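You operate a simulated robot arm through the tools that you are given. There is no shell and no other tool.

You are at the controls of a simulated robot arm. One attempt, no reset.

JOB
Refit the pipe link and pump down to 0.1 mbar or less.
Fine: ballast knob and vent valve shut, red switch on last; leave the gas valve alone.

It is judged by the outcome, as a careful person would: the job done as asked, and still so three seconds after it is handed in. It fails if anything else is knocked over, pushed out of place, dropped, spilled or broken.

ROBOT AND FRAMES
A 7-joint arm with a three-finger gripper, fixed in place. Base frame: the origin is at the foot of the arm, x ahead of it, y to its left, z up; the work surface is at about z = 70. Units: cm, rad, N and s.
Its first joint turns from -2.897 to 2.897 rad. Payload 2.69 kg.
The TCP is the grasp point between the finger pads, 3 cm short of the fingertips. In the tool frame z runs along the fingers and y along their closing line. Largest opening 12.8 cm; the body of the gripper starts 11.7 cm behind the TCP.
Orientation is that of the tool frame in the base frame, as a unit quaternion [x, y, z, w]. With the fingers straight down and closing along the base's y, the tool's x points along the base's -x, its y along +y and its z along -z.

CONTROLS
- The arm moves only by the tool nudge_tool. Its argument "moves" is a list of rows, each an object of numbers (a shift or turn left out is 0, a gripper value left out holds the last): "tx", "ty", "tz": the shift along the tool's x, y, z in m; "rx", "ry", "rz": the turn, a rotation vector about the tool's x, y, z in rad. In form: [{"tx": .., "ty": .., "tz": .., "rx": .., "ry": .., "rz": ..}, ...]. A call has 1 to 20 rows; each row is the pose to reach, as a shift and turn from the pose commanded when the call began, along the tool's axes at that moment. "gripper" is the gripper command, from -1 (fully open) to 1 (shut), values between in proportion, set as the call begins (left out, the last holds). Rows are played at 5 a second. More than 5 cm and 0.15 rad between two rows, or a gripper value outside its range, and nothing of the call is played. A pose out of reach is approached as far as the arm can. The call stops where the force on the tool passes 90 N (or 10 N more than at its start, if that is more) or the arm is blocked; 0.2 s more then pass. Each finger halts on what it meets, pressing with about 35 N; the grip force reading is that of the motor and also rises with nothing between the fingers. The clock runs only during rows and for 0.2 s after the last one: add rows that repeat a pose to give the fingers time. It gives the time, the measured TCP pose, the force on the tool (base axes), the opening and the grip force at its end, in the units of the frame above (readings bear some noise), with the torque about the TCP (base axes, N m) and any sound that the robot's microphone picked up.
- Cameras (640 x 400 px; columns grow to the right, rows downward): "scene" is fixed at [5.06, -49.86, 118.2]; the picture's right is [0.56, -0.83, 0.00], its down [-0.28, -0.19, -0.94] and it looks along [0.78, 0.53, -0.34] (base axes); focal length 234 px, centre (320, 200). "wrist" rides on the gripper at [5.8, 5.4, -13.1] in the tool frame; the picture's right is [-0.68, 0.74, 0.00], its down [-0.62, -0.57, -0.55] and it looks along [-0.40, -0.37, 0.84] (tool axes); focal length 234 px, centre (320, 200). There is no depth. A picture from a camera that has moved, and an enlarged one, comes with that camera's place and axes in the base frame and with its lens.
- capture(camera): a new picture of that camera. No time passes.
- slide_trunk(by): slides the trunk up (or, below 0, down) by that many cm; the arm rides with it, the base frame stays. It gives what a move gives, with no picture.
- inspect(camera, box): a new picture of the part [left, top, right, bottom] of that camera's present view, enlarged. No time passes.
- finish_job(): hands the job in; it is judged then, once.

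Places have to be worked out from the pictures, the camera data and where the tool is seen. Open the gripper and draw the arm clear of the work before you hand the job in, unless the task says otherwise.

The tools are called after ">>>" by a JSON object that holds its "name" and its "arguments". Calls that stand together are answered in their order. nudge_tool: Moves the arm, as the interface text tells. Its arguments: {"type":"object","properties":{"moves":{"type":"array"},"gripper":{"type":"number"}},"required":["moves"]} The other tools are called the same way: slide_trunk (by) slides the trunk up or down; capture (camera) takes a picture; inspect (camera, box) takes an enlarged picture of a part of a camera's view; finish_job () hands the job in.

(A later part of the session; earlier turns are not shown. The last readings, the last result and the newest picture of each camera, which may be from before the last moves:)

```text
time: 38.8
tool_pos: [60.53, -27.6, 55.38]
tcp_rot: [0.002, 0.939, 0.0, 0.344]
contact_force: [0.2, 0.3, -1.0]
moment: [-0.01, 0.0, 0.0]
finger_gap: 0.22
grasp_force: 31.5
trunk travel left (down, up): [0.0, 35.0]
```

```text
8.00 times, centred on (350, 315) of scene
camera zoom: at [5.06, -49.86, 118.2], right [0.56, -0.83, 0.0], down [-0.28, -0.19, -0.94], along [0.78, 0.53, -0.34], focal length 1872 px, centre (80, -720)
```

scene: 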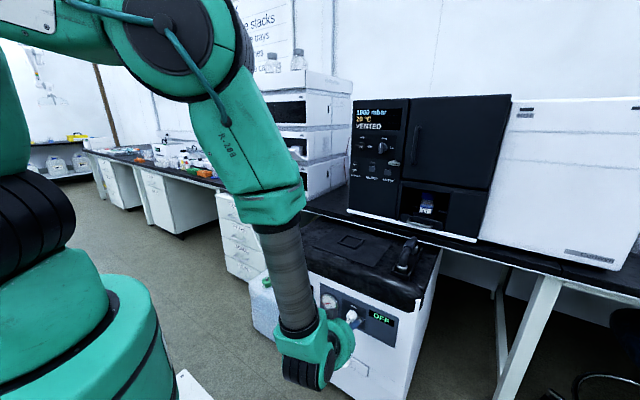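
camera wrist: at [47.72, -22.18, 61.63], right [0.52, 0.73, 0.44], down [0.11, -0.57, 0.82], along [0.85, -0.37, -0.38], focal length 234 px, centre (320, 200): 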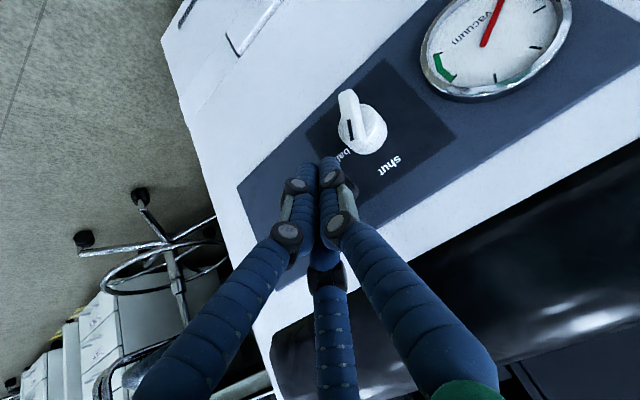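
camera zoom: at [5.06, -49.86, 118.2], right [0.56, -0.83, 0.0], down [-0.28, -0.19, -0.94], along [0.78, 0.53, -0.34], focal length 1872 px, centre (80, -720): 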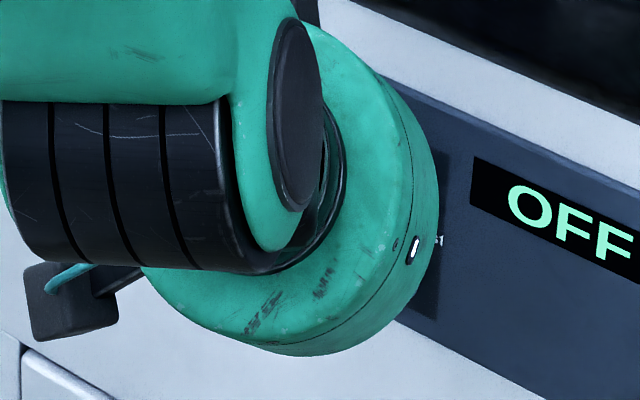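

In position with no contact. Pushing toward +y in small steps.

>>> {"name": "nudge_tool", "arguments": {"moves": [{"ty": 0.008}, {"ty": 0.014}, {"ty": 0.018}, {"ty": 0.021}, {"ty": 0.021}]}}

>>> {"name": "inspect", "arguments": {"camera": "wrist", "box": [270, 60, 430, 200]}}

```text
time: 40.0
tool_pos: [60.57, -25.71, 55.38]
tcp_rot: [0.003, 0.939, 0.0, 0.344]
contact_force: [-16.5, -45.9, -9.0]
moment: [-0.99, 0.51, -0.4]
finger_gap: 0.19
grasp_force: 31.5
trunk travel left (down, up): [0.0, 35.0]
```

```text
2.86 times, centred on (350, 130) of wrist
camera zoom: at [47.74, -20.3, 61.57], right [0.52, 0.73, 0.44], down [0.11, -0.57, 0.82], along [0.85, -0.38, -0.38], focal length 669 px, centre (234, 400)
```

zoom: 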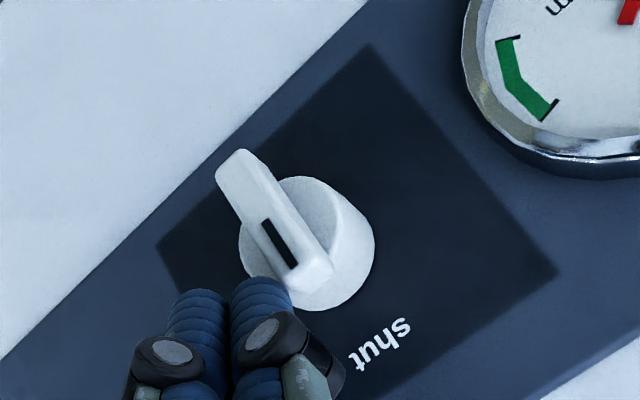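

The bar turned; it is now roughly 8–10° short, with 46 N of resistance. Pushing a little further.

>>> {"name": "nudge_tool", "arguments": {"moves": [{"ty": 0.002}, {"ty": 0.004}, {"ty": 0.005}, {"ty": 0.005}]}}

>>> {"name": "inspect", "arguments": {"camera": "wrist", "box": [270, 60, 430, 200]}}

```text
time: 40.5
tool_pos: [60.52, -25.65, 55.33]
tcp_rot: [0.006, 0.939, -0.002, 0.344]
contact_force: [-2.3, -14.2, -3.0]
moment: [-0.31, 0.26, -0.17]
finger_gap: 0.22
grasp_force: 31.5
trunk travel left (down, up): [0.0, 35.0]
stopped in row 2: the force on the tool passed its limit at 95 N (the readings are from after the stop); the commanded pose is now the measured one
```

```text
2.86 times, centred on (350, 130) of wrist
camera zoom: at [47.78, -20.24, 61.66], right [0.53, 0.73, 0.44], down [0.11, -0.57, 0.82], along [0.84, -0.38, -0.38], focal length 669 px, centre (234, 400)
```

zoom: 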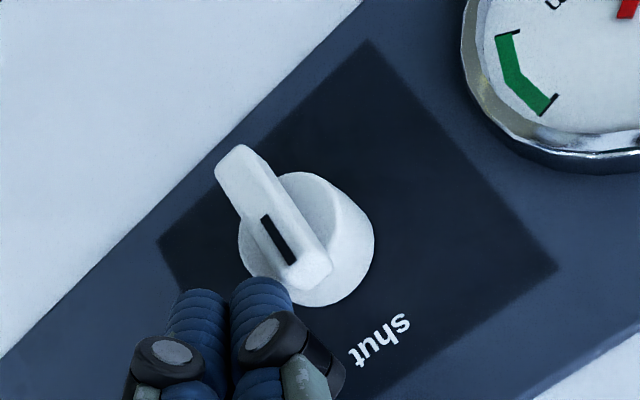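

The force shot past the limit with no motion, which means a hard stop: probably the "shut" end stop. I'll back away and verify where the mark points.

>>> {"name": "nudge_tool", "arguments": {"moves": [{"ty": -0.01}, {"ty": -0.025}, {"ty": -0.025, "tz": -0.03}, {"ty": -0.025, "tz": -0.06}, {"ty": -0.025, "tz": -0.1}, {"ty": -0.025, "tz": -0.14}, {"ty": -0.025, "tz": -0.14}]}}

>>> {"name": "inspect", "arguments": {"camera": "wrist", "box": [270, 40, 450, 200]}}

>>> {"name": "inspect", "arguments": {"camera": "scene", "box": [320, 285, 400, 340]}}

>>> {"name": "capture", "arguments": {"camera": "scene"}}

```text
time: 42.1
tool_pos: [51.43, -27.99, 66.01]
tcp_rot: [0.004, 0.939, -0.002, 0.344]
contact_force: [-0.2, 0.4, -0.8]
moment: [0.0, -0.03, 0.0]
finger_gap: 0.2
grasp_force: 30.9
trunk travel left (down, up): [0.0, 35.0]
```

```text
2.50 times, centred on (360, 120) of wrist
camera zoom: at [38.61, -22.64, 72.37], right [0.52, 0.73, 0.44], down [0.11, -0.57, 0.82], along [0.84, -0.38, -0.38], focal length 585 px, centre (220, 400)
```

zoom: 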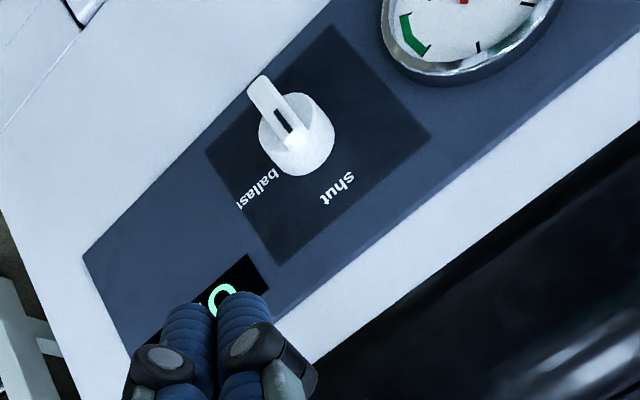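

```text
7.27 times, centred on (360, 312) of scene
camera zoom: at [5.06, -49.86, 118.2], right [0.56, -0.83, 0.0], down [-0.28, -0.19, -0.94], along [0.78, 0.53, -0.34], focal length 1701 px, centre (29, -618)
```

zoom: 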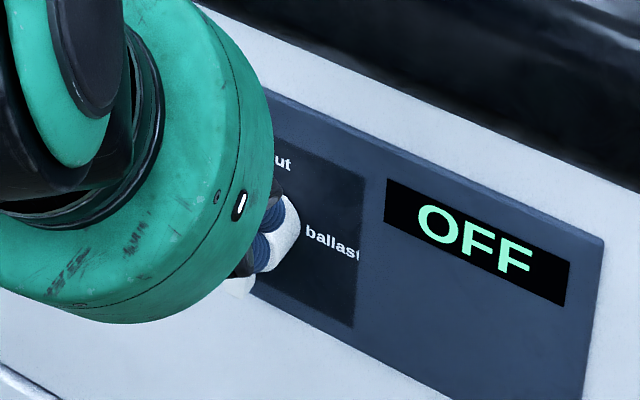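

```text
taken
```

scene: 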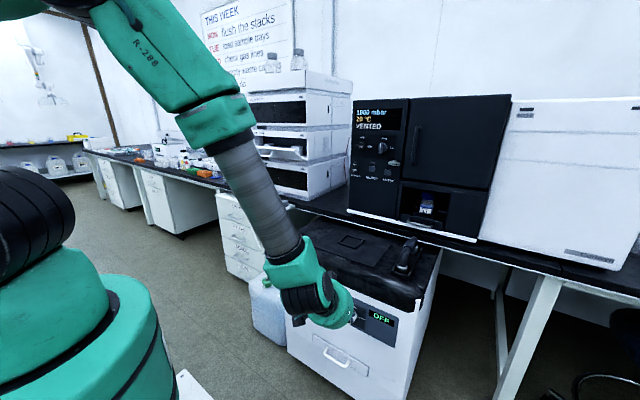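

The bar is now parallel to the panel's vertical edges with its mark toward "shut", so the ballast is closed. Now for the vent valve on the oven: raising the trunk back up 15 cm with the arm clear in front of the pump.

>>> {"name": "slide_trunk", "arguments": {"by": 15}}

>>> {"name": "nudge_tool", "arguments": {"moves": [{"tz": -0.0, "tx": -0.04, "ry": 0.0}, {"tx": -0.08}, {"tx": -0.12}, {"tx": -0.16}]}}

>>> {"name": "capture", "arguments": {"camera": "scene"}}

>>> {"name": "capture", "arguments": {"camera": "wrist"}}

>>> {"name": "inspect", "arguments": {"camera": "scene", "box": [320, 285, 400, 340]}}

>>> {"name": "inspect", "arguments": {"camera": "scene", "box": [345, 95, 425, 155]}}

```text
time: 43.9
tool_pos: [51.52, -28.04, 81.18]
tcp_rot: [0.005, 0.939, -0.003, 0.344]
contact_force: [0.2, 0.2, -0.2]
moment: [0.0, -0.03, 0.0]
finger_gap: 0.21
grasp_force: 31.3
trunk travel left (down, up): [-15.0, 20.0]
```

```text
time: 44.9
tool_pos: [63.72, -28.25, 91.63]
tcp_rot: [0.004, 0.939, -0.001, 0.344]
contact_force: [-0.3, 0.5, 0.2]
moment: [-0.02, -0.05, -0.02]
finger_gap: 0.19
grasp_force: 31.2
trunk travel left (down, up): [-15.0, 20.0]
```

```text
taken
```

scene: 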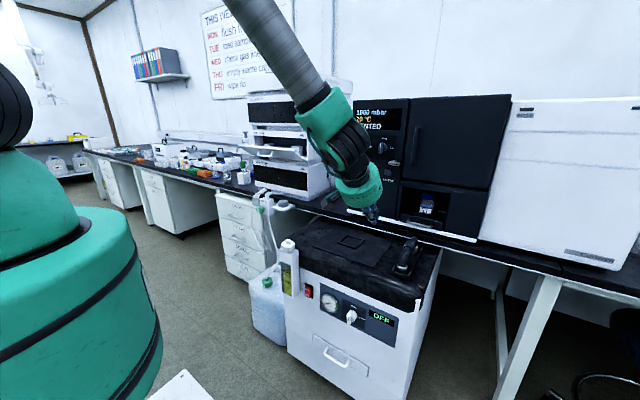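

```text
taken
camera wrist: at [50.94, -22.74, 97.95], right [0.52, 0.73, 0.44], down [0.11, -0.57, 0.82], along [0.84, -0.38, -0.38], focal length 234 px, centre (320, 200)
```

wrist: 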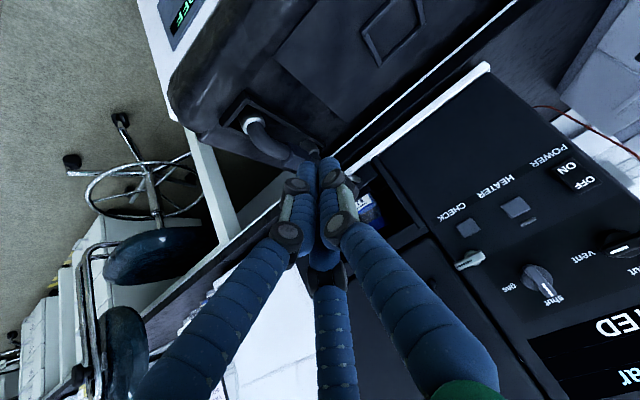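

```text
7.27 times, centred on (360, 312) of scene
camera zoom: at [5.06, -49.86, 118.2], right [0.56, -0.83, 0.0], down [-0.28, -0.19, -0.94], along [0.78, 0.53, -0.34], focal length 1701 px, centre (29, -618)
```

zoom: 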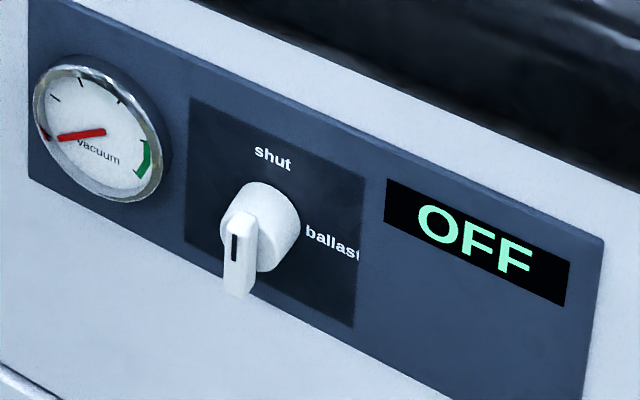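

```text
6.67 times, centred on (385, 125) of scene
camera zoom: at [5.06, -49.86, 118.2], right [0.56, -0.83, 0.0], down [-0.28, -0.19, -0.94], along [0.78, 0.53, -0.34], focal length 1560 px, centre (-113, 700)
```

zoom: 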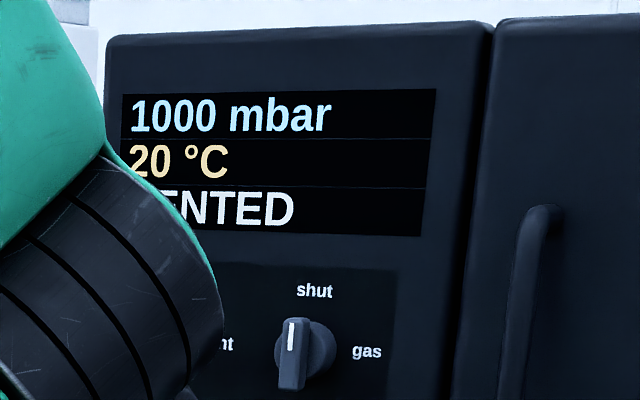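

Ballast mark is cleanly at "shut". Triangulation puts the vent knob's bar near (89.5, -11, 106.8), horizontal, with the gas knob about 9 cm to its right. I'll bring the closed fingers level to a standoff above and left of the vent knob for a closer look.

>>> {"name": "nudge_tool", "arguments": {"moves": [{"tx": -0.035, "ty": 0.02, "tz": -0.006}, {"tx": -0.07, "ty": 0.045, "tz": -0.013, "ry": -0.1}, {"tx": -0.105, "ty": 0.07, "tz": -0.02, "ry": -0.2}, {"tx": -0.14, "ty": 0.095, "tz": -0.027, "ry": -0.3}, {"tx": -0.17, "ty": 0.12, "tz": -0.033, "ry": -0.4}, {"tx": -0.2, "ty": 0.145, "tz": -0.04, "ry": -0.5}, {"tx": -0.23, "ty": 0.172, "tz": -0.046, "ry": -0.6}, {"tx": -0.255, "ty": 0.197, "tz": -0.051, "ry": -0.695}, {"tx": -0.255, "ty": 0.197, "tz": -0.051, "ry": -0.695}]}}

>>> {"name": "capture", "arguments": {"camera": "wrist"}}

>>> {"name": "capture", "arguments": {"camera": "scene"}}

```text
time: 46.9
tool_pos: [79.9, -8.73, 111.67]
tcp_rot: [0.001, 0.766, 0.0, 0.643]
contact_force: [0.6, -0.2, 0.7]
moment: [-0.01, 0.0, 0.04]
finger_gap: 0.22
grasp_force: 31.2
trunk travel left (down, up): [-15.0, 20.0]
```

```text
taken
camera wrist: at [66.05, -3.45, 108.31], right [0.12, 0.74, 0.67], down [-0.43, -0.57, 0.7], along [0.89, -0.37, 0.25], focal length 234 px, centre (320, 200)
```

wrist: 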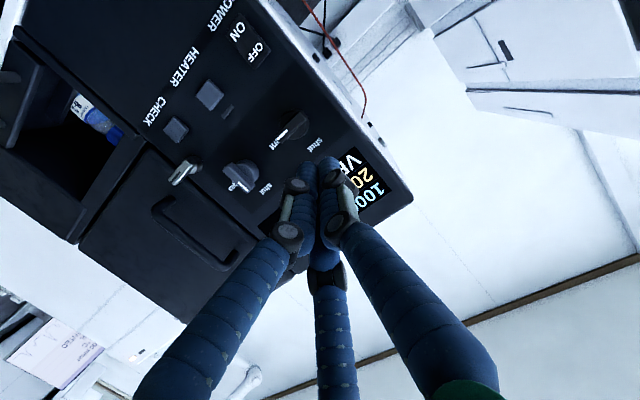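

```text
taken
```

scene: 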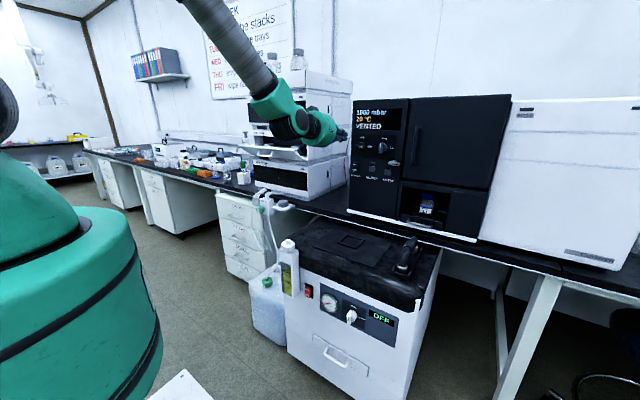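

Both cameras now see the vent knob unobstructed; zooming in.

>>> {"name": "inspect", "arguments": {"camera": "wrist", "box": [210, 70, 350, 200]}}

>>> {"name": "inspect", "arguments": {"camera": "scene", "box": [345, 125, 405, 170]}}

```text
3.08 times, centred on (280, 135) of wrist
camera zoom: at [66.05, -3.45, 108.31], right [0.12, 0.74, 0.67], down [-0.43, -0.57, 0.7], along [0.89, -0.37, 0.25], focal length 720 px, centre (443, 400)
```

zoom: 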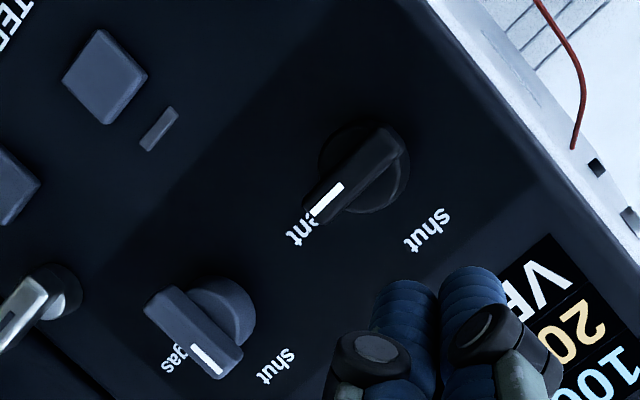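

```text
8.89 times, centred on (375, 148) of scene
camera zoom: at [5.06, -49.86, 118.2], right [0.56, -0.83, 0.0], down [-0.28, -0.19, -0.94], along [0.78, 0.53, -0.34], focal length 2080 px, centre (-169, 667)
```

zoom: 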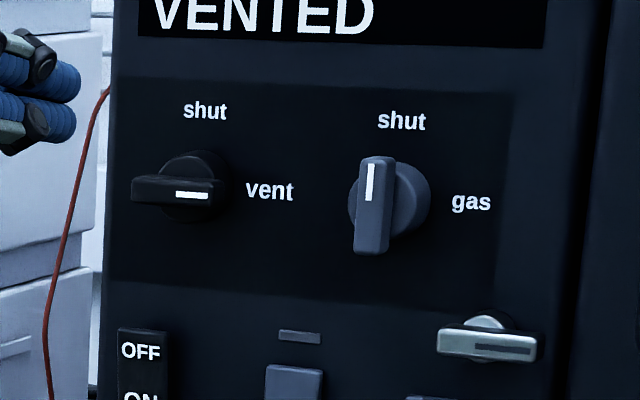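

The vent bar's front face centre is at about (90.8, -10.4, 106.9), 4.4 cm long. I'll move the closed fingertips to just above its left end, then sweep them down and around an arc to turn the bar from "vent" up to "shut".

>>> {"name": "nudge_tool", "arguments": {"moves": [{"tx": 0.0, "ty": 0.0133, "tz": 0.03}, {"tx": 0.001, "ty": 0.0133, "tz": 0.06}, {"tx": 0.001, "ty": 0.0133, "tz": 0.08}, {"tx": 0.001, "ty": 0.0133, "tz": 0.09}, {"tx": 0.001, "ty": 0.0133, "tz": 0.09}]}}

>>> {"name": "inspect", "arguments": {"camera": "wrist", "box": [210, 70, 390, 230]}}

>>> {"name": "inspect", "arguments": {"camera": "scene", "box": [345, 125, 405, 170]}}

```text
time: 48.0
tool_pos: [88.9, -8.7, 110.54]
tcp_rot: [-0.003, 0.767, 0.005, 0.642]
contact_force: [-1.0, -0.5, -0.4]
moment: [0.02, 0.0, -0.02]
finger_gap: 0.21
grasp_force: 31.2
out of reach, approached as far as the arm can: row 1, 2, 3, 4, 5
trunk travel left (down, up): [-15.0, 20.0]
```

```text
2.50 times, centred on (300, 150) of wrist
camera zoom: at [74.93, -3.5, 107.07], right [0.11, 0.74, 0.67], down [-0.43, -0.57, 0.7], along [0.9, -0.36, 0.25], focal length 585 px, centre (370, 325)
```

zoom: 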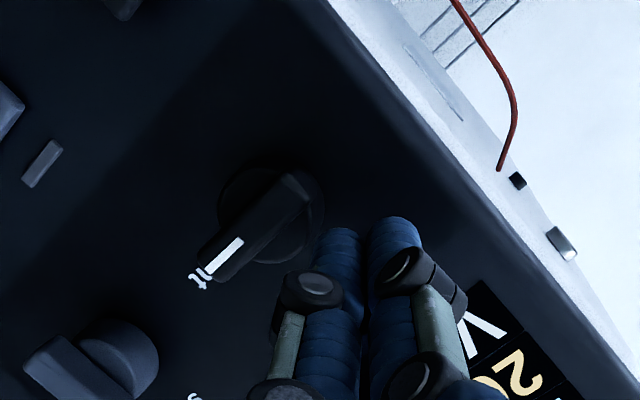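

```text
8.89 times, centred on (375, 148) of scene
camera zoom: at [5.06, -49.86, 118.2], right [0.56, -0.83, 0.0], down [-0.28, -0.19, -0.94], along [0.78, 0.53, -0.34], focal length 2080 px, centre (-169, 667)
```

zoom: 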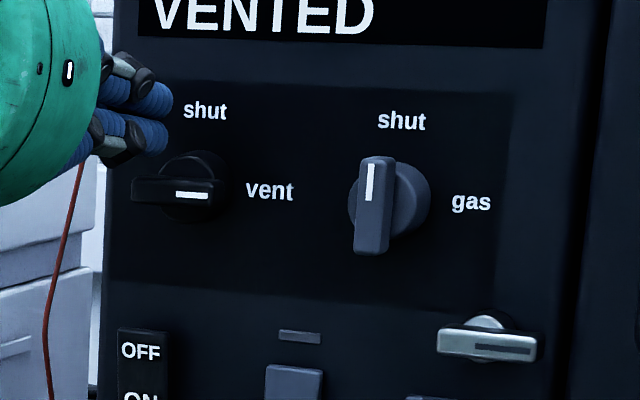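

The arm can't hold y = -7.4 at this shallow pitch (it clamped to -8.7). I'll back off a few centimetres and pitch to about 30°, which eased the same limit earlier.

>>> {"name": "nudge_tool", "arguments": {"moves": [{"tx": -0.002, "ty": 0.0, "tz": -0.025}, {"tx": -0.004, "ty": 0.005, "tz": -0.0507, "ry": 0.1}, {"tx": -0.0058, "ty": 0.01, "tz": -0.0507, "ry": 0.23}, {"tx": -0.0058, "ty": 0.015, "tz": -0.0507, "ry": 0.35}, {"tx": -0.0058, "ty": 0.015, "tz": -0.0507, "ry": 0.35}]}}

```text
time: 49.2
tool_pos: [84.1, -7.22, 111.83]
tcp_rot: [0.004, 0.867, -0.003, 0.499]
contact_force: [1.3, 0.6, -0.4]
moment: [0.0, -0.01, -0.01]
finger_gap: 0.2
grasp_force: 31.7
out of reach, approached as far as the arm can: row 1
trunk travel left (down, up): [-15.0, 20.0]
```

Reached. Moving in so the fingertips hover just above the bar's left end.

>>> {"name": "nudge_tool", "arguments": {"moves": [{"tx": -0.006, "tz": 0.015}, {"tx": -0.012, "tz": 0.032}, {"tx": -0.017, "tz": 0.0457}, {"tx": -0.017, "tz": 0.0457}]}}

>>> {"name": "inspect", "arguments": {"camera": "wrist", "box": [210, 70, 390, 230]}}

>>> {"name": "inspect", "arguments": {"camera": "scene", "box": [345, 125, 405, 170]}}

```text
time: 50.2
tool_pos: [88.82, -7.42, 110.97]
tcp_rot: [0.003, 0.866, -0.002, 0.5]
contact_force: [0.7, 0.1, 0.0]
moment: [0.02, -0.07, 0.0]
finger_gap: 0.24
grasp_force: 31.1
trunk travel left (down, up): [-15.0, 20.0]
```

```text
2.50 times, centred on (300, 150) of wrist
camera zoom: at [74.65, -1.81, 112.56], right [0.35, 0.73, 0.59], down [-0.17, -0.56, 0.81], along [0.92, -0.38, -0.07], focal length 585 px, centre (370, 325)
```

zoom: 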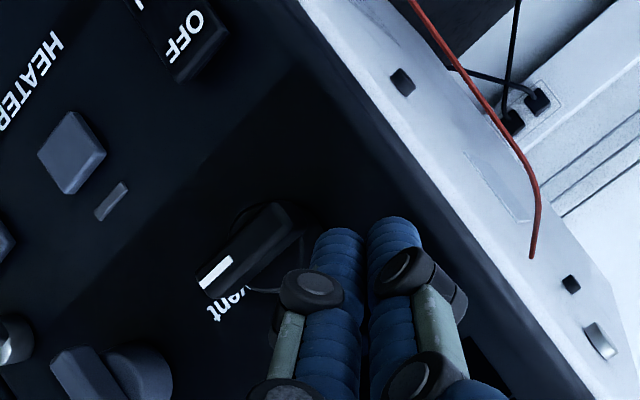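

```text
8.89 times, centred on (375, 148) of scene
camera zoom: at [5.06, -49.86, 118.2], right [0.56, -0.83, 0.0], down [-0.28, -0.19, -0.94], along [0.78, 0.53, -0.34], focal length 2080 px, centre (-169, 667)
```

zoom: 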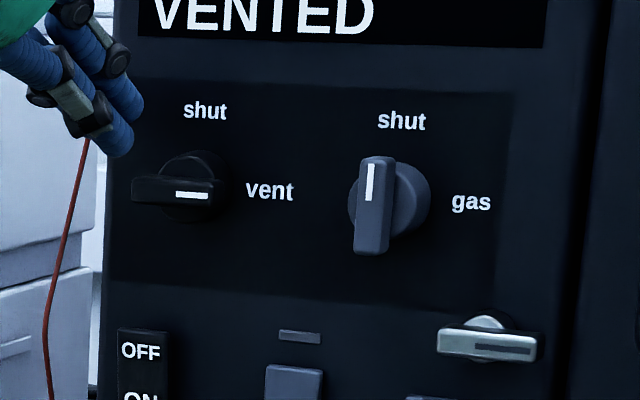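

Fingertips hover above the bar's left end. Starting the arc: down onto the end, to about the half-way angle.

>>> {"name": "nudge_tool", "arguments": {"moves": [{"tx": 0.005, "ty": -0.0033, "tz": 0.0029}, {"tx": 0.0093, "ty": -0.0033, "tz": 0.0053}, {"tx": 0.014, "ty": -0.003, "tz": 0.008}, {"tx": 0.0187, "ty": -0.0026, "tz": 0.0108}, {"tx": 0.0236, "ty": -0.0044, "tz": 0.0136}, {"tx": 0.0236, "ty": -0.0044, "tz": 0.0136}]}}

>>> {"name": "inspect", "arguments": {"camera": "wrist", "box": [210, 70, 390, 230]}}

>>> {"name": "inspect", "arguments": {"camera": "scene", "box": [345, 125, 405, 170]}}

```text
time: 51.6
tool_pos: [88.44, -7.75, 108.86]
tcp_rot: [0.003, 0.864, -0.003, 0.503]
contact_force: [-54.0, 12.0, 47.8]
moment: [-1.11, 0.11, -0.1]
finger_gap: 0.2
grasp_force: 31.3
trunk travel left (down, up): [-15.0, 20.0]
```

```text
2.50 times, centred on (300, 150) of wrist
camera zoom: at [74.24, -2.17, 110.33], right [0.34, 0.73, 0.59], down [-0.18, -0.56, 0.81], along [0.92, -0.38, -0.06], focal length 585 px, centre (370, 325)
```

zoom: 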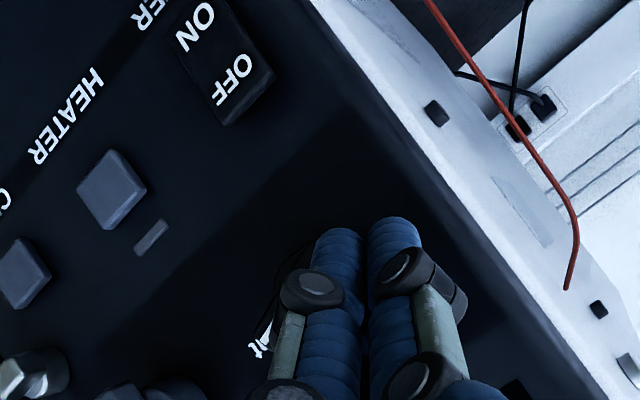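

```text
8.89 times, centred on (375, 148) of scene
camera zoom: at [5.06, -49.86, 118.2], right [0.56, -0.83, 0.0], down [-0.28, -0.19, -0.94], along [0.78, 0.53, -0.34], focal length 2080 px, centre (-169, 667)
```

zoom: 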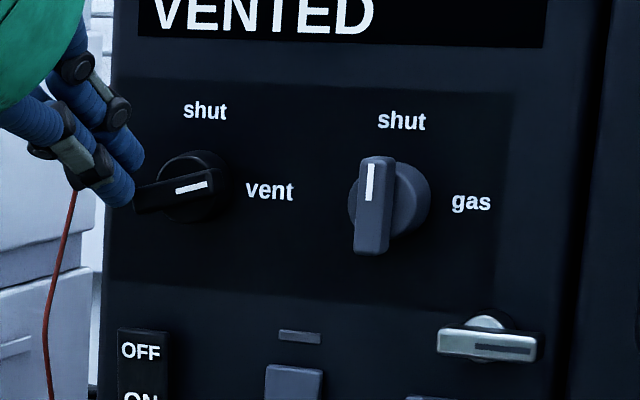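

The bar started to turn, but the sloped tip faces are pressing on its front edge (54 N back), so I'm not deep enough. Lifting off, moving 0.9 cm deeper and pressing down again.

>>> {"name": "nudge_tool", "arguments": {"moves": [{"tx": -0.01, "ty": 0.0, "tz": -0.006}, {"tx": -0.019, "ty": 0.0005, "tz": -0.011}, {"tx": -0.0235, "ty": 0.0005, "tz": -0.0032}, {"tx": -0.0235, "ty": 0.0005, "tz": -0.0032}]}}

>>> {"name": "inspect", "arguments": {"camera": "scene", "box": [345, 125, 405, 170]}}

```text
time: 52.6
tool_pos: [89.61, -7.67, 110.41]
tcp_rot: [0.005, 0.866, -0.004, 0.5]
contact_force: [0.9, 1.2, 0.5]
moment: [-0.03, 0.01, 0.01]
finger_gap: 0.22
grasp_force: 31.6
trunk travel left (down, up): [-15.0, 20.0]
```

```text
8.89 times, centred on (375, 148) of scene
camera zoom: at [5.06, -49.86, 118.2], right [0.56, -0.83, 0.0], down [-0.28, -0.19, -0.94], along [0.78, 0.53, -0.34], focal length 2080 px, centre (-169, 667)
```

zoom: 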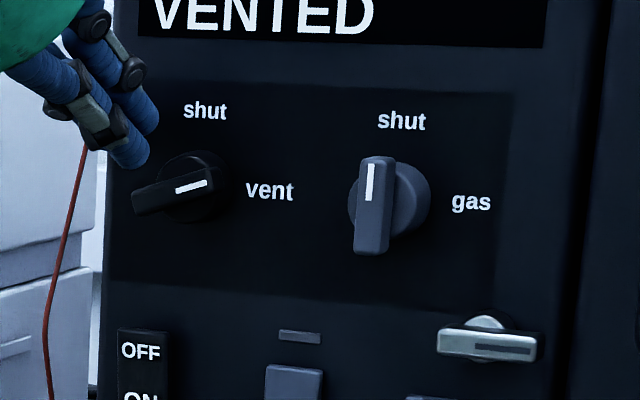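

No contact with the panel at this depth. Pressing down again along the arc.

>>> {"name": "nudge_tool", "arguments": {"moves": [{"tx": 0.005, "ty": 0.0, "tz": 0.0029}, {"tx": 0.01, "ty": 0.0005, "tz": 0.0058}, {"tx": 0.0142, "ty": 0.0008, "tz": 0.0082}, {"tx": 0.0165, "ty": 0.0, "tz": 0.0095}, {"tx": 0.019, "ty": -0.0005, "tz": 0.011}, {"tx": 0.019, "ty": -0.0005, "tz": 0.011}]}}

>>> {"name": "inspect", "arguments": {"camera": "scene", "box": [345, 125, 405, 170]}}

```text
time: 54.0
tool_pos: [89.75, -7.75, 108.25]
tcp_rot: [0.005, 0.866, -0.004, 0.5]
contact_force: [0.5, -1.5, -0.7]
moment: [0.01, -0.01, 0.0]
finger_gap: 0.24
grasp_force: 31.3
trunk travel left (down, up): [-15.0, 20.0]
```

```text
8.89 times, centred on (375, 148) of scene
camera zoom: at [5.06, -49.86, 118.2], right [0.56, -0.83, 0.0], down [-0.28, -0.19, -0.94], along [0.78, 0.53, -0.34], focal length 2080 px, centre (-169, 667)
```

zoom: 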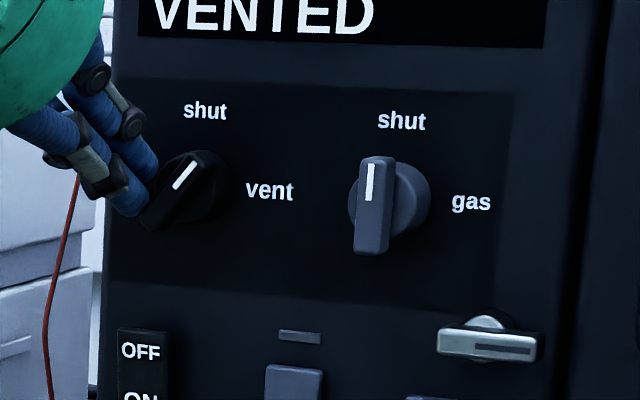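

The bar is now at about 50° with negligible resistance. Continuing the arc: down and across toward -y to bring it upright.

>>> {"name": "nudge_tool", "arguments": {"moves": [{"tx": 0.002, "ty": -0.002, "tz": 0.0012}, {"tx": 0.004, "ty": -0.0038, "tz": 0.0023}, {"tx": 0.0054, "ty": -0.0062, "tz": 0.0031}, {"tx": 0.0066, "ty": -0.0085, "tz": 0.0038}, {"tx": 0.0066, "ty": -0.0085, "tz": 0.0038}]}}

>>> {"name": "inspect", "arguments": {"camera": "scene", "box": [345, 125, 405, 170]}}

```text
time: 55.2
tool_pos: [89.64, -7.81, 107.81]
tcp_rot: [0.0, 0.865, -0.002, 0.502]
contact_force: [-1.2, 72.0, 12.0]
moment: [0.3, -0.54, 1.76]
finger_gap: 0.21
grasp_force: 31.4
trunk travel left (down, up): [-15.0, 20.0]
```

```text
8.89 times, centred on (375, 148) of scene
camera zoom: at [5.06, -49.86, 118.2], right [0.56, -0.83, 0.0], down [-0.28, -0.19, -0.94], along [0.78, 0.53, -0.34], focal length 2080 px, centre (-169, 667)
```

zoom: 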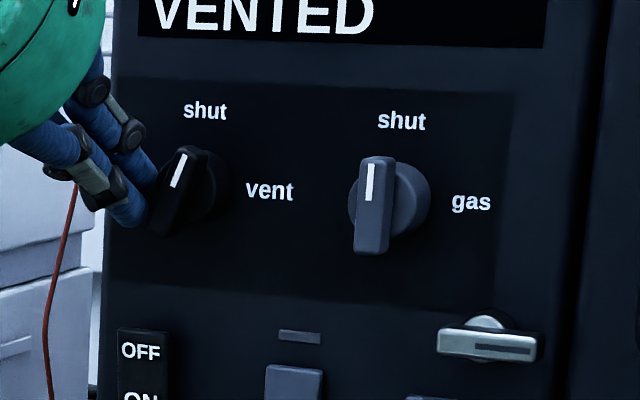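

The bar is at about 70°, but the fingers are now bearing on the round knob body (72 N), not the bar. I'll ease off, draw back about 1 cm so the tips overlap only the bar, and push its lower end across.

>>> {"name": "nudge_tool", "arguments": {"moves": [{"ty": 0.0131}, {"tx": 0.005, "ty": 0.0131, "tz": -0.0036}, {"tx": 0.0098, "ty": 0.0131, "tz": -0.0073}, {"tx": 0.0098, "ty": 0.0085, "tz": -0.0073}, {"tx": 0.0098, "ty": 0.0041, "tz": -0.0073}, {"tx": 0.0098, "ty": 0.0015, "tz": -0.0073}, {"tx": 0.0098, "ty": 0.0, "tz": -0.0073}]}}

>>> {"name": "inspect", "arguments": {"camera": "scene", "box": [345, 125, 405, 170]}}

```text
time: 56.9
tool_pos: [88.53, -8.64, 107.13]
tcp_rot: [0.005, 0.866, -0.003, 0.5]
contact_force: [0.8, 0.1, -0.3]
moment: [0.02, 0.0, 0.0]
finger_gap: 0.21
grasp_force: 31.8
trunk travel left (down, up): [-15.0, 20.0]
```

```text
8.89 times, centred on (375, 148) of scene
camera zoom: at [5.06, -49.86, 118.2], right [0.56, -0.83, 0.0], down [-0.28, -0.19, -0.94], along [0.78, 0.53, -0.34], focal length 2080 px, centre (-169, 667)
```

zoom: 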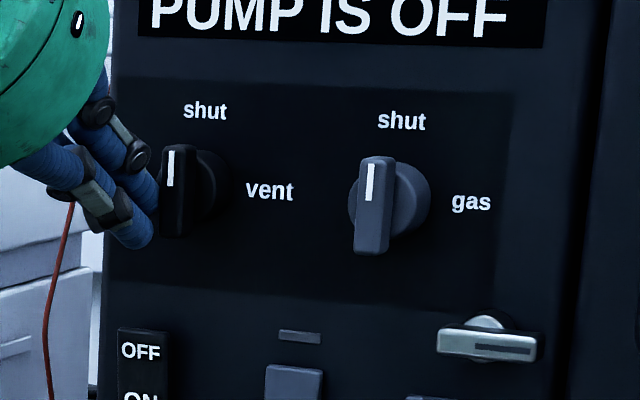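

The vent mark is now vertical like the gas valve's, and the display changed to "PUMP IS OFF". Withdrawing from the panel and checking the display.

>>> {"name": "nudge_tool", "arguments": {"moves": [{"ty": 0.006}, {"ty": 0.01, "tz": -0.03, "tx": 0.017}, {"ty": 0.01, "tz": -0.07, "tx": 0.04}, {"ty": 0.01, "tz": -0.11, "tx": 0.055}, {"ty": 0.01, "tz": -0.15, "tx": 0.055}, {"ty": 0.01, "tz": -0.19, "tx": 0.055}]}}

>>> {"name": "inspect", "arguments": {"camera": "scene", "box": [340, 90, 420, 160]}}

>>> {"name": "capture", "arguments": {"camera": "wrist"}}

>>> {"name": "capture", "arguments": {"camera": "scene"}}

```text
time: 58.2
tool_pos: [69.48, -7.48, 111.94]
tcp_rot: [0.004, 0.866, -0.003, 0.501]
contact_force: [0.3, -0.2, -0.2]
moment: [-0.02, 0.02, 0.01]
finger_gap: 0.23
grasp_force: 31.7
trunk travel left (down, up): [-15.0, 20.0]
```

```text
5.71 times, centred on (380, 125) of scene
camera zoom: at [5.06, -49.86, 118.2], right [0.56, -0.83, 0.0], down [-0.28, -0.19, -0.94], along [0.78, 0.53, -0.34], focal length 1337 px, centre (-23, 629)
```

zoom: 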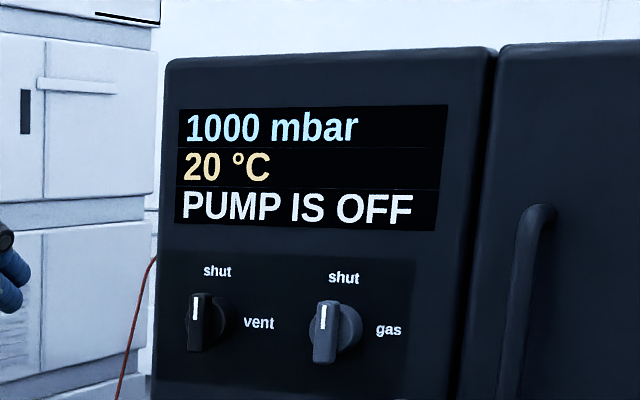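

```text
taken
camera wrist: at [55.3, -1.89, 113.53], right [0.35, 0.73, 0.59], down [-0.17, -0.56, 0.81], along [0.92, -0.38, -0.07], focal length 234 px, centre (320, 200)
```

wrist: 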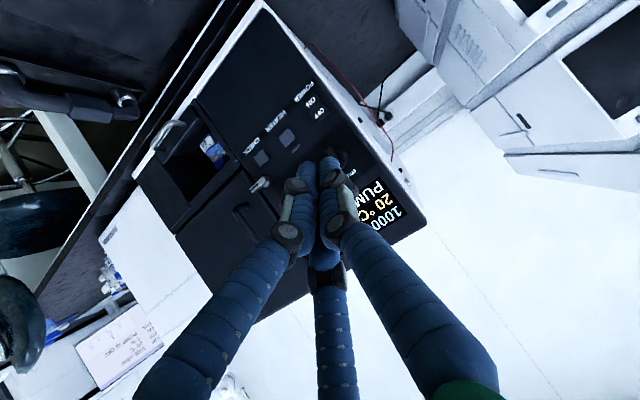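

```text
taken
```

scene: 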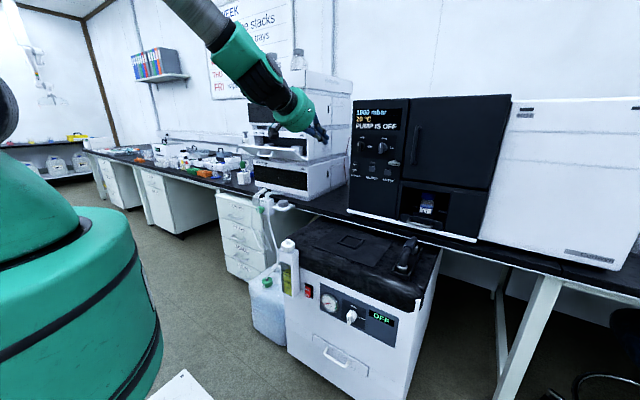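

The display reads "PUMP IS OFF", with vent and gas both at "shut". Now the red switch on the pump front, at about (65.3, -3.4, 51), just right of the oil box (its right face at y about 0.5, front at x about 58). I'll retreat in front of the pump and lower the trunk again.

>>> {"name": "nudge_tool", "arguments": {"moves": [{"tx": 0.035, "ty": -0.007, "tz": -0.02}, {"tx": 0.07, "ty": -0.015, "tz": -0.04, "ry": 0.05}, {"tx": 0.105, "ty": -0.022, "tz": -0.06, "ry": 0.12}, {"tx": 0.14, "ty": -0.03, "tz": -0.075, "ry": 0.2}, {"tx": 0.18, "ty": -0.037, "tz": -0.09, "ry": 0.28}, {"tx": 0.219, "ty": -0.045, "tz": -0.099, "ry": 0.35}, {"tx": 0.219, "ty": -0.045, "tz": -0.099, "ry": 0.35}]}}

>>> {"name": "slide_trunk", "arguments": {"by": -15}}

>>> {"name": "capture", "arguments": {"camera": "wrist"}}

>>> {"name": "capture", "arguments": {"camera": "scene"}}

```text
time: 59.9
tool_pos: [49.76, -11.85, 97.68]
tcp_rot: [0.005, 0.94, -0.004, 0.342]
contact_force: [0.8, -0.4, -0.7]
moment: [0.0, 0.0, 0.0]
finger_gap: 0.23
grasp_force: 31.2
trunk travel left (down, up): [-15.0, 20.0]
```

```text
time: 61.6
tool_pos: [49.68, -11.83, 82.74]
tcp_rot: [0.003, 0.94, -0.002, 0.342]
contact_force: [-0.9, -0.3, 0.2]
moment: [0.01, 0.02, -0.02]
finger_gap: 0.21
grasp_force: 31.5
trunk travel left (down, up): [0.0, 35.0]
```

```text
taken
camera wrist: at [36.98, -6.32, 89.07], right [0.53, 0.73, 0.43], down [0.11, -0.57, 0.82], along [0.84, -0.38, -0.38], focal length 234 px, centre (320, 200)
```

wrist: 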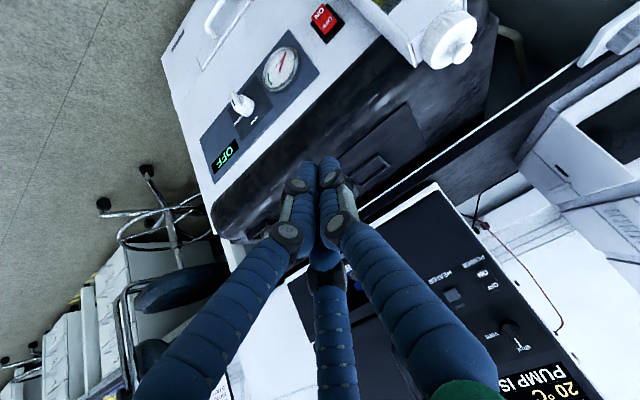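

```text
taken
```

scene: 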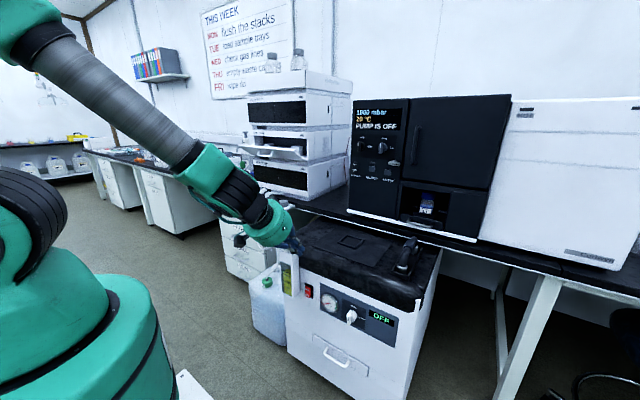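

Zooming on the red switch and the oil box from here to fix positions.

>>> {"name": "inspect", "arguments": {"camera": "wrist", "box": [270, 0, 480, 100]}}

>>> {"name": "inspect", "arguments": {"camera": "scene", "box": [280, 275, 330, 310]}}

```text
3.05 times, centred on (375, 50) of wrist
camera zoom: at [36.98, -6.32, 89.07], right [0.53, 0.73, 0.43], down [0.11, -0.57, 0.82], along [0.84, -0.38, -0.38], focal length 714 px, centre (152, 657)
```

zoom: 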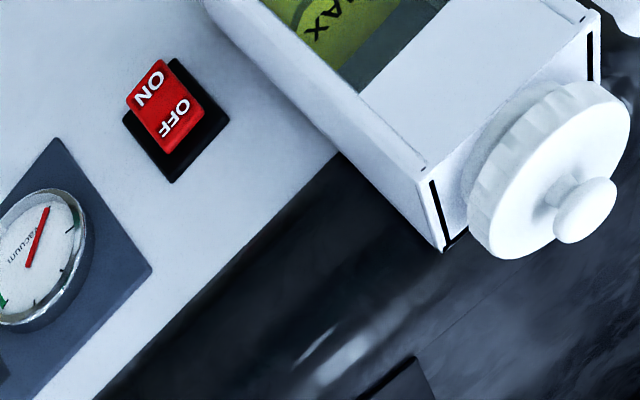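

```text
11.43 times, centred on (305, 292) of scene
camera zoom: at [5.06, -49.86, 118.2], right [0.56, -0.83, 0.0], down [-0.28, -0.19, -0.94], along [0.78, 0.53, -0.34], focal length 2674 px, centre (491, -857)
```

zoom: 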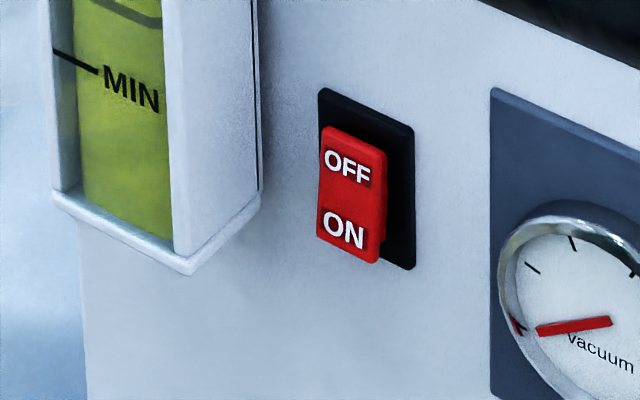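

The rocker's ON half is at about (64.7, -3.3, 50.1), standing proud below the OFF half. I'll lower the closed fingers in front of it with a slight yaw so the gripper stays clear of the oil box.

>>> {"name": "nudge_tool", "arguments": {"moves": [{"tx": 0.019, "ty": 0.0117, "tz": 0.033}, {"tx": 0.038, "ty": 0.0233, "tz": 0.066, "rx": -0.04, "rz": -0.048}, {"tx": 0.057, "ty": 0.035, "tz": 0.099, "rx": -0.08, "rz": -0.096}, {"tx": 0.076, "ty": 0.0466, "tz": 0.132, "rx": -0.12, "rz": -0.144}, {"tx": 0.095, "ty": 0.0583, "tz": 0.165, "rx": -0.161, "rz": -0.192}, {"tx": 0.095, "ty": 0.0583, "tz": 0.165, "rx": -0.161, "rz": -0.192}]}}

>>> {"name": "capture", "arguments": {"camera": "wrist"}}

>>> {"name": "capture", "arguments": {"camera": "scene"}}

```text
time: 63.0
tool_pos: [53.18, -6.04, 64.1]
tcp_rot: [-0.113, 0.933, 0.041, 0.339]
contact_force: [0.1, -1.3, -0.4]
moment: [-0.02, -0.01, 0.04]
finger_gap: 0.17
grasp_force: 31.5
trunk travel left (down, up): [0.0, 35.0]
```

```text
taken
camera wrist: at [39.5, -3.85, 70.33], right [0.33, 0.84, 0.43], down [0.25, -0.52, 0.82], along [0.91, -0.16, -0.38], focal length 234 px, centre (320, 200)
```

wrist: 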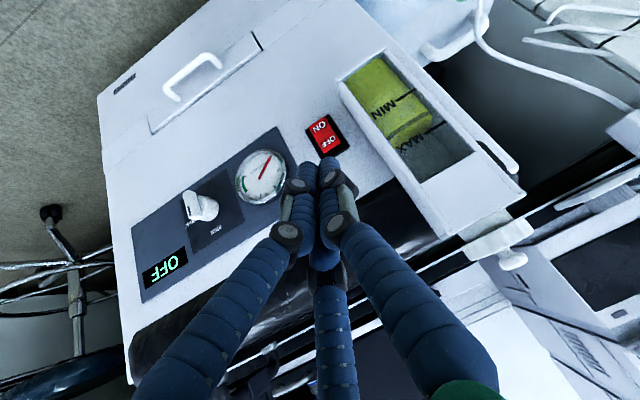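

```text
taken
```

scene: 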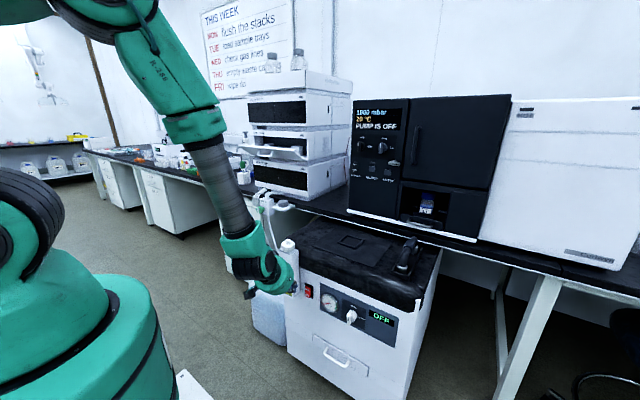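

Pose reached with the switch in clear view. Moving to just in front of and level with the ON half.

>>> {"name": "nudge_tool", "arguments": {"moves": [{"tx": 0.01, "ty": 0.002, "tz": 0.038}, {"tx": 0.02, "ty": 0.004, "tz": 0.076}, {"tx": 0.0288, "ty": 0.0064, "tz": 0.114}, {"tx": 0.0303, "ty": 0.0091, "tz": 0.1377}, {"tx": 0.0303, "ty": 0.0091, "tz": 0.1377}]}}

>>> {"name": "inspect", "arguments": {"camera": "wrist", "box": [230, 60, 430, 220]}}

>>> {"name": "inspect", "arguments": {"camera": "scene", "box": [270, 260, 340, 320]}}

```text
time: 64.2
tool_pos: [59.65, -3.78, 51.96]
tcp_rot: [-0.113, 0.934, 0.047, 0.337]
contact_force: [-1.5, 0.1, -0.1]
moment: [0.0, -0.01, 0.04]
finger_gap: 0.24
grasp_force: 31.4
out of reach, approached as far as the arm can: row 3, 4, 5
trunk travel left (down, up): [0.0, 35.0]
```

```text
2.50 times, centred on (330, 140) of wrist
camera zoom: at [45.94, -1.86, 58.34], right [0.33, 0.83, 0.44], down [0.26, -0.53, 0.81], along [0.91, -0.15, -0.39], focal length 585 px, centre (295, 350)
```

zoom: 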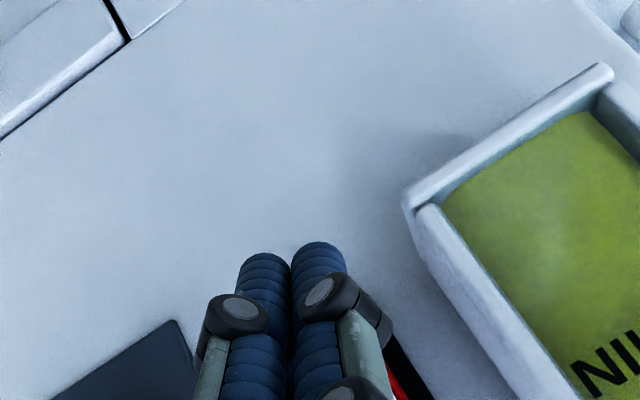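

```text
6.67 times, centred on (305, 290) of scene
camera zoom: at [5.06, -49.86, 118.2], right [0.56, -0.83, 0.0], down [-0.28, -0.19, -0.94], along [0.78, 0.53, -0.34], focal length 1560 px, centre (420, -400)
```

zoom: 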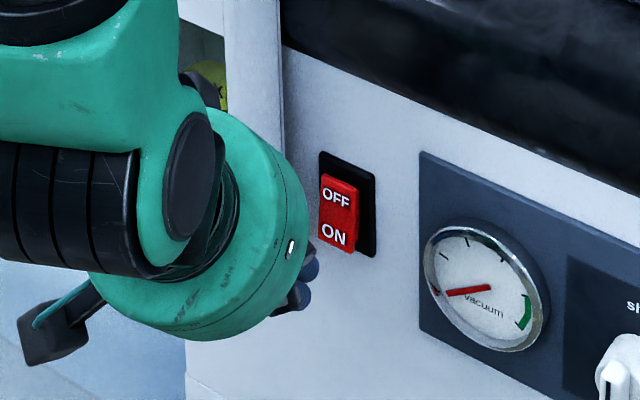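

Aligned: tips a couple of centimetres in front of the ON half at z about 50. Pressing straight forward in small steps.

>>> {"name": "nudge_tool", "arguments": {"moves": [{"tx": -0.0055, "ty": -0.0024, "tz": 0.0085}, {"tx": -0.01, "ty": -0.0038, "tz": 0.0123}, {"tx": -0.013, "ty": -0.0048, "tz": 0.0148}, {"tx": -0.013, "ty": -0.0048, "tz": 0.0148}]}}

>>> {"name": "inspect", "arguments": {"camera": "scene", "box": [270, 260, 340, 320]}}

```text
time: 65.2
tool_pos: [61.59, -4.07, 51.45]
tcp_rot: [-0.114, 0.933, 0.042, 0.338]
contact_force: [-1.1, 0.0, 0.0]
moment: [-0.03, 0.06, 0.0]
finger_gap: 0.21
grasp_force: 31.1
trunk travel left (down, up): [0.0, 35.0]
```

```text
6.67 times, centred on (305, 290) of scene
camera zoom: at [5.06, -49.86, 118.2], right [0.56, -0.83, 0.0], down [-0.28, -0.19, -0.94], along [0.78, 0.53, -0.34], focal length 1560 px, centre (420, -400)
```

zoom: 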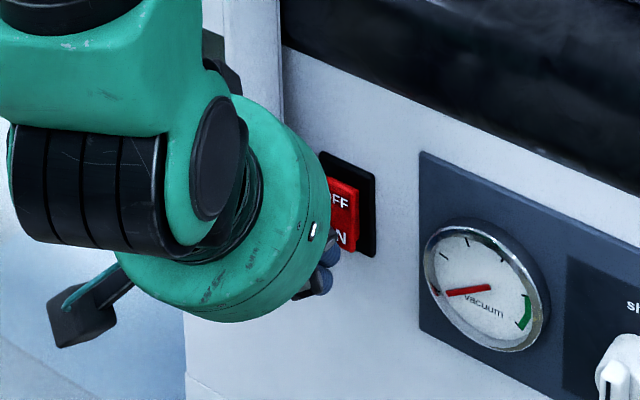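

No contact yet; pressing a further centimetre.

>>> {"name": "nudge_tool", "arguments": {"moves": [{"tx": -0.003, "ty": -0.001, "tz": 0.0025}, {"tx": -0.0052, "ty": -0.0007, "tz": 0.0044}, {"tx": -0.0074, "ty": -0.0004, "tz": 0.0062}, {"tx": -0.0074, "ty": -0.0004, "tz": 0.0062}]}}

>>> {"name": "capture", "arguments": {"camera": "scene"}}

>>> {"name": "inspect", "arguments": {"camera": "scene", "box": [270, 260, 340, 320]}}

```text
time: 66.2
tool_pos: [61.94, -3.7, 51.12]
tcp_rot: [-0.112, 0.934, 0.041, 0.336]
contact_force: [-50.4, -14.5, 1.1]
moment: [-0.27, 0.56, -0.35]
finger_gap: 0.21
grasp_force: 31.5
trunk travel left (down, up): [0.0, 35.0]
```

```text
taken
```

scene: 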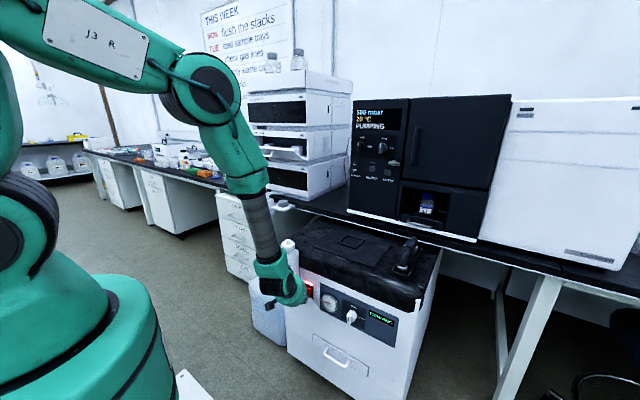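

```text
6.67 times, centred on (305, 290) of scene
camera zoom: at [5.06, -49.86, 118.2], right [0.56, -0.83, 0.0], down [-0.28, -0.19, -0.94], along [0.78, 0.53, -0.34], focal length 1560 px, centre (420, -400)
```

zoom: 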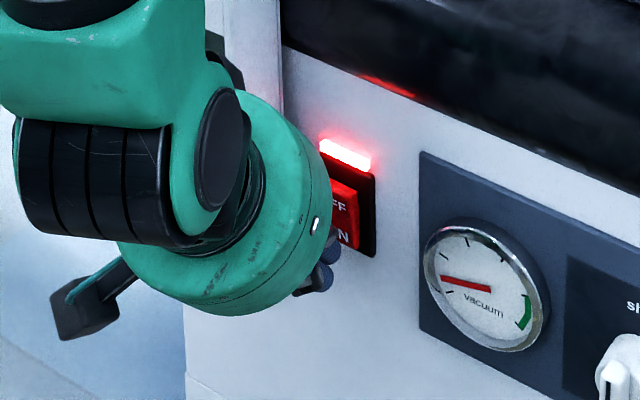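

The switch is on (lamp lit) and the display shows PUMPING, with pressure falling to about 580 mbar. Backing the fingers straight off the switch and away, then watching the pressure.

>>> {"name": "nudge_tool", "arguments": {"moves": [{"tx": 0.012, "ty": 0.003, "tz": -0.012}, {"tx": 0.02, "ty": 0.003, "tz": -0.035}, {"tx": 0.015, "ty": 0.0, "tz": -0.08}, {"tx": 0.0, "ty": -0.01, "tz": -0.12}, {"tx": -0.01, "ty": -0.02, "tz": -0.16}, {"tx": -0.02, "ty": -0.03, "tz": -0.2}, {"tx": -0.02, "ty": -0.03, "tz": -0.2}]}}

>>> {"name": "capture", "arguments": {"camera": "scene"}}

>>> {"name": "inspect", "arguments": {"camera": "scene", "box": [340, 90, 420, 160]}}

>>> {"name": "inspect", "arguments": {"camera": "scene", "box": [290, 270, 410, 345]}}

```text
time: 67.8
tool_pos: [52.37, -9.25, 68.02]
tcp_rot: [-0.114, 0.933, 0.041, 0.338]
contact_force: [0.1, 0.0, 0.1]
moment: [0.01, 0.0, 0.0]
finger_gap: 0.2
grasp_force: 31.3
trunk travel left (down, up): [0.0, 35.0]
```

```text
taken
```

scene: 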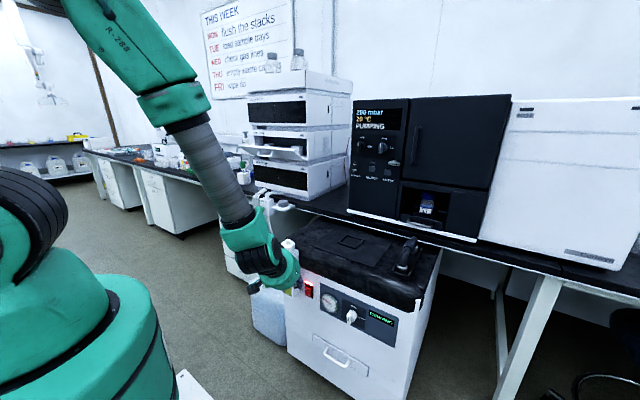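

```text
5.71 times, centred on (380, 125) of scene
camera zoom: at [5.06, -49.86, 118.2], right [0.56, -0.83, 0.0], down [-0.28, -0.19, -0.94], along [0.78, 0.53, -0.34], focal length 1337 px, centre (-23, 629)
```

zoom: 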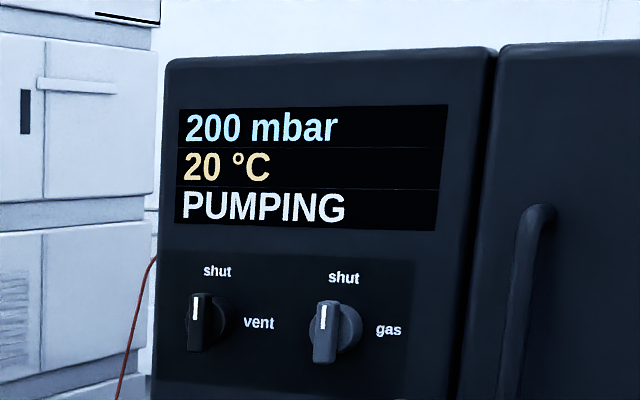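

```text
5.33 times, centred on (350, 308) of scene
camera zoom: at [5.06, -49.86, 118.2], right [0.56, -0.83, 0.0], down [-0.28, -0.19, -0.94], along [0.78, 0.53, -0.34], focal length 1248 px, centre (160, -373)
```

zoom: 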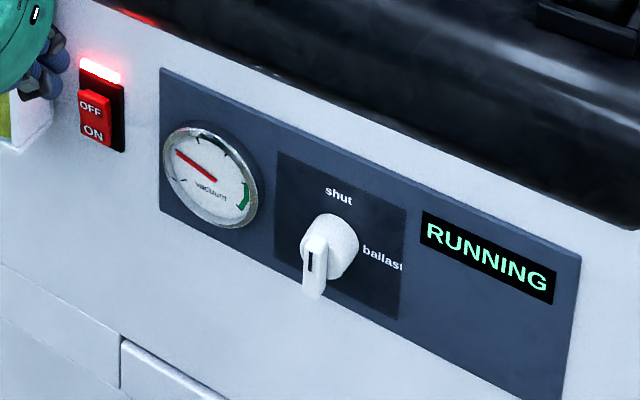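

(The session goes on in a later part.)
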